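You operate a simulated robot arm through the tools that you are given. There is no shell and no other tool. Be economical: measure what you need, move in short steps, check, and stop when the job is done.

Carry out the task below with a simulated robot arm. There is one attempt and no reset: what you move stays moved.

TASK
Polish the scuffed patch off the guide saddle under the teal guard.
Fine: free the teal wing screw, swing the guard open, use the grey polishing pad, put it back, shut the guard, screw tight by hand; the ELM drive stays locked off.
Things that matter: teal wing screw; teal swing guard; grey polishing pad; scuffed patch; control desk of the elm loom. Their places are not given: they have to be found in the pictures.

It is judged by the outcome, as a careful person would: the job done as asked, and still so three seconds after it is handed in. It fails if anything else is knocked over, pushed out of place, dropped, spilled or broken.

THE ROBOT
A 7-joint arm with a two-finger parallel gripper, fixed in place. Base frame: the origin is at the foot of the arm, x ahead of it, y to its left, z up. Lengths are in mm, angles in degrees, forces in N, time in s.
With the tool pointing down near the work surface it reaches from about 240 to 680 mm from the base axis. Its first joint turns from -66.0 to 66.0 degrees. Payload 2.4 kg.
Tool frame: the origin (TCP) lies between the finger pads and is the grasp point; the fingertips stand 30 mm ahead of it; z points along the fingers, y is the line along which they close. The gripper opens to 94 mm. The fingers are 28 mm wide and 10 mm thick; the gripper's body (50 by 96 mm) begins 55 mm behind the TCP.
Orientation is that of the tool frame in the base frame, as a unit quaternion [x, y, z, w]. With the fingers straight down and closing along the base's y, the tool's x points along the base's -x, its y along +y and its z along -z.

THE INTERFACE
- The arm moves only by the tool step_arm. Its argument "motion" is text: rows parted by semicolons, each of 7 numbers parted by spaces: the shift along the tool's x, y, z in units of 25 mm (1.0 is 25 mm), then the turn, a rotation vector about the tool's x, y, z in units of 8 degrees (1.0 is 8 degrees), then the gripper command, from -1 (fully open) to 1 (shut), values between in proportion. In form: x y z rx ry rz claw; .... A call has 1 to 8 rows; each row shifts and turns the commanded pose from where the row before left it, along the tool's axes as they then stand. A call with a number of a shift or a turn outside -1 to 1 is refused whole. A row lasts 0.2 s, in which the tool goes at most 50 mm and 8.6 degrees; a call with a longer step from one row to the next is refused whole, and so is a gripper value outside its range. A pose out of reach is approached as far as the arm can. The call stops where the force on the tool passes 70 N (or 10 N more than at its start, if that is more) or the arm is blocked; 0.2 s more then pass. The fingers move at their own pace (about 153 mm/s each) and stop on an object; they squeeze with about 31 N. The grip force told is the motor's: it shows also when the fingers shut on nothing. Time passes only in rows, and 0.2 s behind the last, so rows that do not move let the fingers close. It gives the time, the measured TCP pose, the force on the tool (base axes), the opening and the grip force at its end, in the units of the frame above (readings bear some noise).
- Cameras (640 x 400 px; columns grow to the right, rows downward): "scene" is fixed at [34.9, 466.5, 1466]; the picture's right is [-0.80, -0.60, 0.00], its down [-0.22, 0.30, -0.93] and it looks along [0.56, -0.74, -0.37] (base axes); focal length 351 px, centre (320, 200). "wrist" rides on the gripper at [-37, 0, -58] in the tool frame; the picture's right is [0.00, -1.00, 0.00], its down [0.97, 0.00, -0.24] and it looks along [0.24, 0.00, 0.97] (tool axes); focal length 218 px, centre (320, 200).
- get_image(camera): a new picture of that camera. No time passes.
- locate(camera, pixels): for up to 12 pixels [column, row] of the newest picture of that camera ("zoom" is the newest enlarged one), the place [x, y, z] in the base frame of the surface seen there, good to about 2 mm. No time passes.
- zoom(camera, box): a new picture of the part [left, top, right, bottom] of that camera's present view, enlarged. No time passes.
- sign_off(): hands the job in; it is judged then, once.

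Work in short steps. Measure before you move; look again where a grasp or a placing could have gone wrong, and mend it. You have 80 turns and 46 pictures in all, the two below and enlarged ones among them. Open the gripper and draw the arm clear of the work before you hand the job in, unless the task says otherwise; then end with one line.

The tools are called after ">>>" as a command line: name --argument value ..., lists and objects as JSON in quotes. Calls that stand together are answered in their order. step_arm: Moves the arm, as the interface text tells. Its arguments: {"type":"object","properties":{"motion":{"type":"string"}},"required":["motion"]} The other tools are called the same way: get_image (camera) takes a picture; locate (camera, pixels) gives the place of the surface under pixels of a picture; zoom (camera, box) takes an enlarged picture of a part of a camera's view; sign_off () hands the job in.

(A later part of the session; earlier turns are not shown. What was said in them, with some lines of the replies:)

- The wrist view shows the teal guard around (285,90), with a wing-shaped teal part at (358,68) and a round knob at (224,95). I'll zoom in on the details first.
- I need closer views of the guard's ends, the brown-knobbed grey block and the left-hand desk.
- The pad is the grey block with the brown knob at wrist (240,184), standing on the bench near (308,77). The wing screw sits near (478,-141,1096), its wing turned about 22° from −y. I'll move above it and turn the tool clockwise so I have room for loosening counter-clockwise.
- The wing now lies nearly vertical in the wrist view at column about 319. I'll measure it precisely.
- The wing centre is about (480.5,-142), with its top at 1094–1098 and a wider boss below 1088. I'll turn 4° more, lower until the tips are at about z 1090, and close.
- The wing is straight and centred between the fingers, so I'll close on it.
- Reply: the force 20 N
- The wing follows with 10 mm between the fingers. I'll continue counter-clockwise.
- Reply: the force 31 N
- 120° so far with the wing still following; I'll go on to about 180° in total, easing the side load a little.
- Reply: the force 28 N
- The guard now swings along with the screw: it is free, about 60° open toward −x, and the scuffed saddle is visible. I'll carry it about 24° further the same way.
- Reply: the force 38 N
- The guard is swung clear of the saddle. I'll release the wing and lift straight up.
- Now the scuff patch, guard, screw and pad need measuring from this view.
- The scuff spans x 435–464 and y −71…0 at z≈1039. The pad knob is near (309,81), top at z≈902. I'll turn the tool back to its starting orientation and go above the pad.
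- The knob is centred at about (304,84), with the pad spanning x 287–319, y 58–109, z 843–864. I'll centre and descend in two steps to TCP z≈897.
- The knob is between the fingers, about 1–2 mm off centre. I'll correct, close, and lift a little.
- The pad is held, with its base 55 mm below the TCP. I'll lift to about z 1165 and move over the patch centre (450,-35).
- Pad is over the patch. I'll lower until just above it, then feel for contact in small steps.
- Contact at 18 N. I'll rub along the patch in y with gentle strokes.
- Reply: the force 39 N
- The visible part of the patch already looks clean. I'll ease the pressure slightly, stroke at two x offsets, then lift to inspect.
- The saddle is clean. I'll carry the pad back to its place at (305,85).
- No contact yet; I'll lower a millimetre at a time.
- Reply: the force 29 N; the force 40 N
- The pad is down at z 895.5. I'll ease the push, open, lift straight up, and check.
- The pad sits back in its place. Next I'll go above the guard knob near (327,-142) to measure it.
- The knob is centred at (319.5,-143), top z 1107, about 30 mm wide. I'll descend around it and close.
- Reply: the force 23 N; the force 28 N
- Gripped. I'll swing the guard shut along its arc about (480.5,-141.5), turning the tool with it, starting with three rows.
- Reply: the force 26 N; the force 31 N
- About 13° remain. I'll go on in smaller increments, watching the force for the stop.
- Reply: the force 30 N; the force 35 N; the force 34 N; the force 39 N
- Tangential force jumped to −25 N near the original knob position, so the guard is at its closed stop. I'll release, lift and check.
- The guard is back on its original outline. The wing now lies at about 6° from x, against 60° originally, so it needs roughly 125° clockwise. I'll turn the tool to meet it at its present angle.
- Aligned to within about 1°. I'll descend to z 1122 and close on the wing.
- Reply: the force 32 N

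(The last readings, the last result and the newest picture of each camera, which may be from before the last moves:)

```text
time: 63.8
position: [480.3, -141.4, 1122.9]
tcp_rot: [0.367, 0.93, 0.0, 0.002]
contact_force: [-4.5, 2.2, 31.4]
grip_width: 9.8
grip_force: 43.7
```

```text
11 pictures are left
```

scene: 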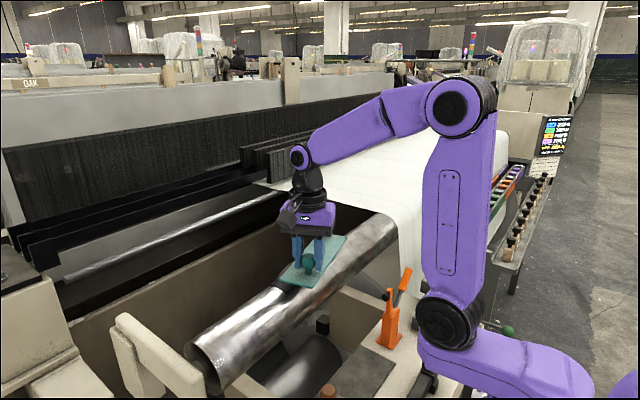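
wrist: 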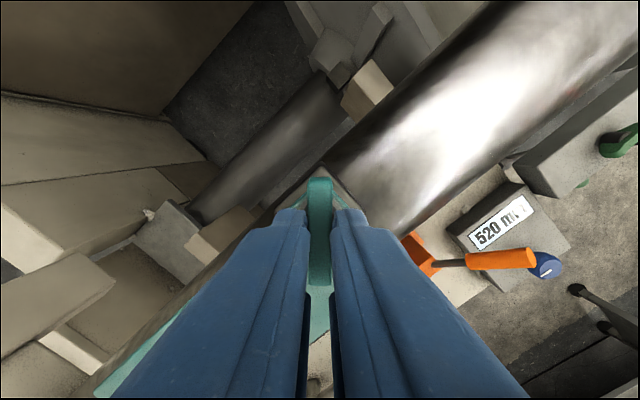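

The wing turns and the guard stays put. I'll carry on clockwise.

>>> step_arm --motion "0 0 0 0 0 1 1; 0 0 0 0 0 1 1; 0 0 0 0 0 1 1; 0 0 0 0 0 1 1; 0 0 0 0 0 1 1; 0 0 0 0 0 1 1; 0 0 0 0 0 1 1"

>>> get_image --camera "wrist"

```text
time: 65.4
position: [479.1, -139.2, 1124.2]
tcp_rot: [0.76, 0.65, 0.001, 0.002]
contact_force: [-8.0, 4.0, 36.6]
grip_width: 9.7
grip_force: 43.5
```

```text
10 pictures are left
```

wrist: 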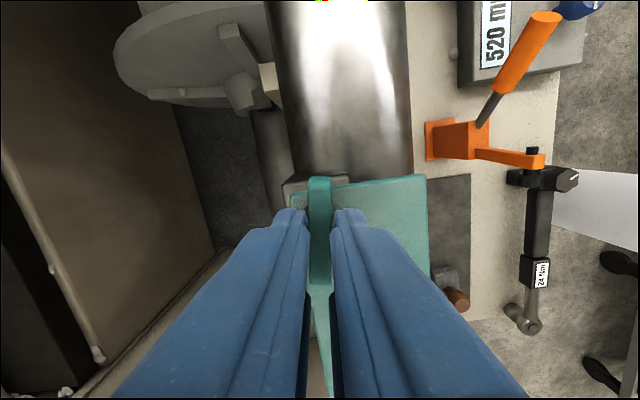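

About 20° short of the original angle. I'll continue in steps and watch for the wing stopping.

>>> step_arm --motion "0 0 0 0 0 1 1; 0 0 0 0 0 1 1; 0 0 0 0 0 0.5 1; 0 0 0 0 0 0 1"

>>> get_image --camera "wrist"

```text
time: 66.4
position: [480.4, -139.9, 1123.7]
tcp_rot: [0.861, 0.508, 0.001, 0.002]
contact_force: [-12.1, 6.5, 42.6]
grip_width: 9.7
grip_force: 44.1
```

```text
9 pictures are left
```

wrist: 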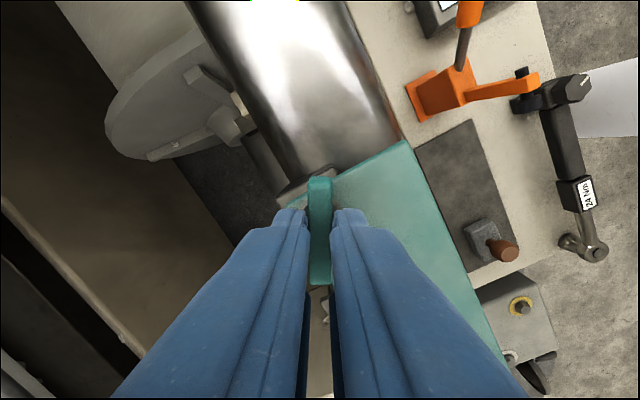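

The wing is back at its original angle (about 61°). One small extra turn will confirm that it is tight.

>>> step_arm --motion "0 0 0 0 0 0.5 1; 0 0 0 0 0 0.5 1; 0 0 0 0 0 0 1"

>>> zoom --camera "wrist" --box '[240, 140, 400, 240]'

```text
time: 67.2
position: [480.4, -140.0, 1123.6]
tcp_rot: [0.895, 0.447, 0.002, 0.002]
contact_force: [-9.7, 7.4, 46.3]
grip_width: 10.0
grip_force: 43.8
```

```text
4.00 times, centred on (320, 190) of wrist
```

zoom: 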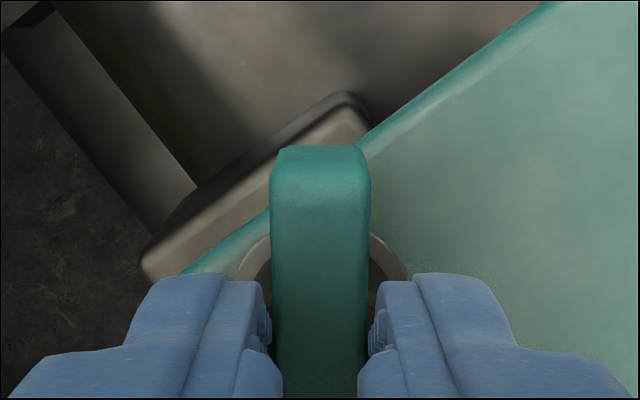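

The wing still follows the grip without an evident stop, so I'll release and measure the wing height and angle.

>>> step_arm --motion "0 0 0 0 0 0 0; 0 0 0 0 0 0 0; 0 0 -1 0 0 0 0; 0 0 -1 0 0 0 0; 0 0 -1 0 0 0 0; 0 0 0 0 0 0 0"

>>> zoom --camera "wrist" --box '[240, 130, 420, 250]'

>>> locate --camera "zoom" --pixels '[[315, 110], [310, 150], [305, 190], [300, 240], [297, 280], [260, 190], [360, 190], [450, 250], [480, 80], [570, 190]]'

```text
time: 68.6
position: [480.8, -143.2, 1195.0]
tcp_rot: [0.894, 0.447, 0.0, 0.0]
contact_force: [-0.3, -0.3, 0.3]
grip_width: 47.1
grip_force: 0.0
```

```text
3.33 times, centred on (330, 190) of wrist
```

zoom: 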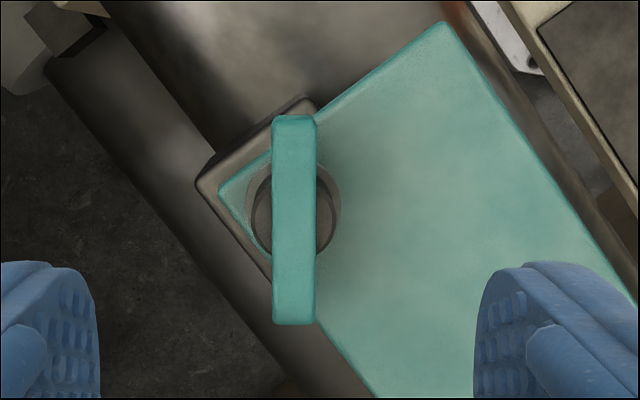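

```text
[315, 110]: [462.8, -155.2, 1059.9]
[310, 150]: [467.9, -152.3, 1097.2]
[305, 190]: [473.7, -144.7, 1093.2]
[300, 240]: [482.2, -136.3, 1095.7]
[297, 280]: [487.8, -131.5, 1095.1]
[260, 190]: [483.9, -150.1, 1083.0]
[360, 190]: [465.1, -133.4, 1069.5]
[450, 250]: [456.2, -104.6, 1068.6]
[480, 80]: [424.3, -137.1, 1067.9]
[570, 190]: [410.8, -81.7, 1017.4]
```

The wing is back at its original height (about 1094) and roughly 10° tighter than it was. I'll check the guard with the same scene crop as at the start.

>>> zoom --camera "scene" --box '[240, 210, 370, 300]'

```text
4.44 times, centred on (305, 255) of scene
```

zoom: 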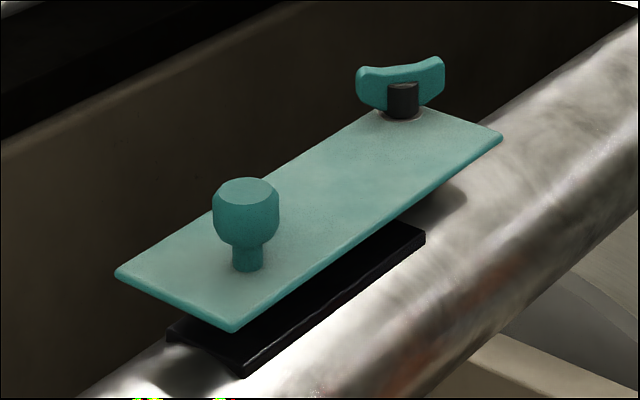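

The guard outline matches the start picture exactly, the saddle is clean, and the screw is at or past its original tightness. I'll withdraw the arm upward, fully open.

>>> step_arm --motion "0 0 -1 0 0 0 -1; 0 0 -1 0 0 0 -1; 0 0 -1 0 0 0 -1; 0 0 -1 0 0 0 -1; 0 0 -1 0 0 -1 -1; 0 0 0 0 0 -1 -1; 0 0 0 0 0 -1 -1; 0 0 0 0 0 -1 -1"

>>> step_arm --motion "0 0 0 0 0 -1 -1; 0 0 0 0 0 -1 -1; 0 0 0 0 0 -1 -1; 0 0 0 0 0 -1 -1; 0 0 0 0 0 -1 -1; 0 0 0 0 0 -1 -1; 0 0 0 0 0 -1 -1; 0 0 0 0 0 -1 -1"

>>> step_arm --motion "0 0 0 0 0 -1 -1; 0 0 0 0 0 -1 -1; 0 0 0 0 0 -1 -1; 0 0 0 0 0 -0.9 -1; 1 0.4 0 0 0 0 -1; 1 0.4 0 0 0 0 -1; 1 0.4 0 0 0 0 -1; 1 0.4 0 0 0 0 -1"

>>> get_image --camera "wrist"

>>> get_image --camera "scene"

```text
time: 70.4
position: [477.6, -140.8, 1321.4]
tcp_rot: [0.735, 0.678, -0.001, 0.0]
contact_force: [0.5, -0.2, -0.9]
grip_width: 93.9
grip_force: 0.0
out of reach, approached as far as the arm can: row 5
```

```text
time: 72.2
position: [477.2, -139.3, 1320.6]
tcp_rot: [0.264, 0.964, 0.0, 0.001]
contact_force: [1.0, -0.2, -0.1]
grip_width: 93.7
grip_force: 0.1
```

```text
time: 74.0
position: [375.0, -100.6, 1320.9]
tcp_rot: [-0.003, 1.0, 0.0, 0.0]
contact_force: [-0.5, 0.0, 0.6]
grip_width: 93.9
grip_force: 0.0
```

```text
5 pictures are left
```

wrist: 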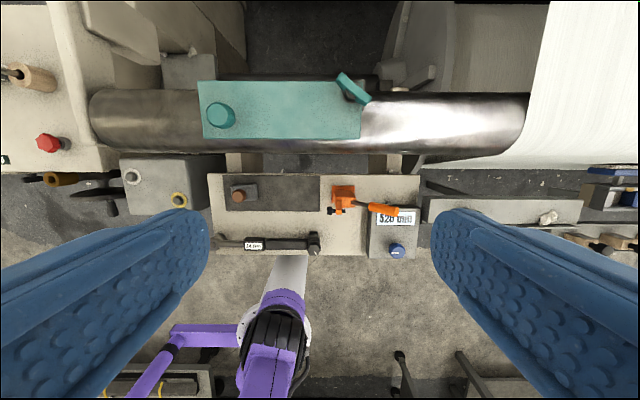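

```text
4 pictures are left
```

scene: 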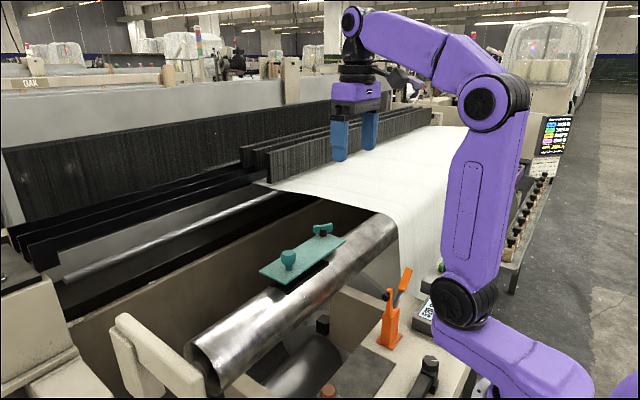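

The green piece seen earlier on the side plate at wrist (474,203) isn't obvious now, so I'll check whether it is still there.

>>> zoom --camera "wrist" --box '[400, 150, 640, 300]'

>>> zoom --camera "scene" --box '[370, 230, 560, 380]'

```text
2.67 times, centred on (520, 225) of wrist
```

zoom: 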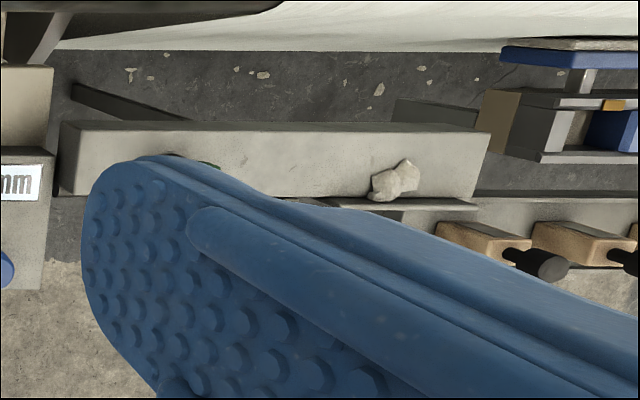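

```text
2.67 times, centred on (465, 305) of scene
```

zoom: 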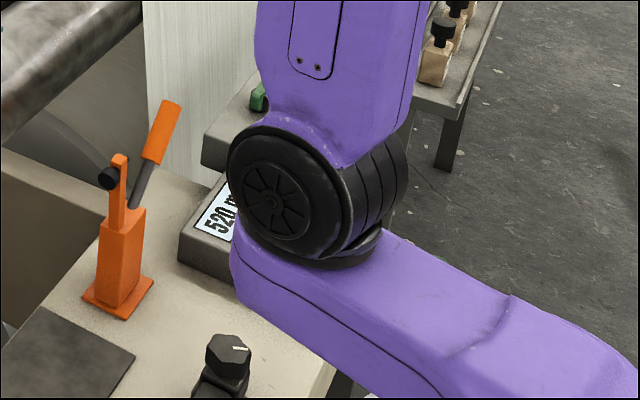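

The green knob is still there, only hidden behind the finger in one view. Nothing has been disturbed and the arm is clear, so I'm handing the job in.

>>> sign_off

```text
The job is handed in.
```

The scuffed patch is polished off the guide saddle, and the job is handed in. The grey pad is back in its place, and the teal guard is shut on its original outline. The wing screw is retightened about 10° past where it started; I felt no hard stop, so I judged tightness by its angle and height. I never touched the control desk, so the ELM drive should still be locked off, though I didn't check it separately.
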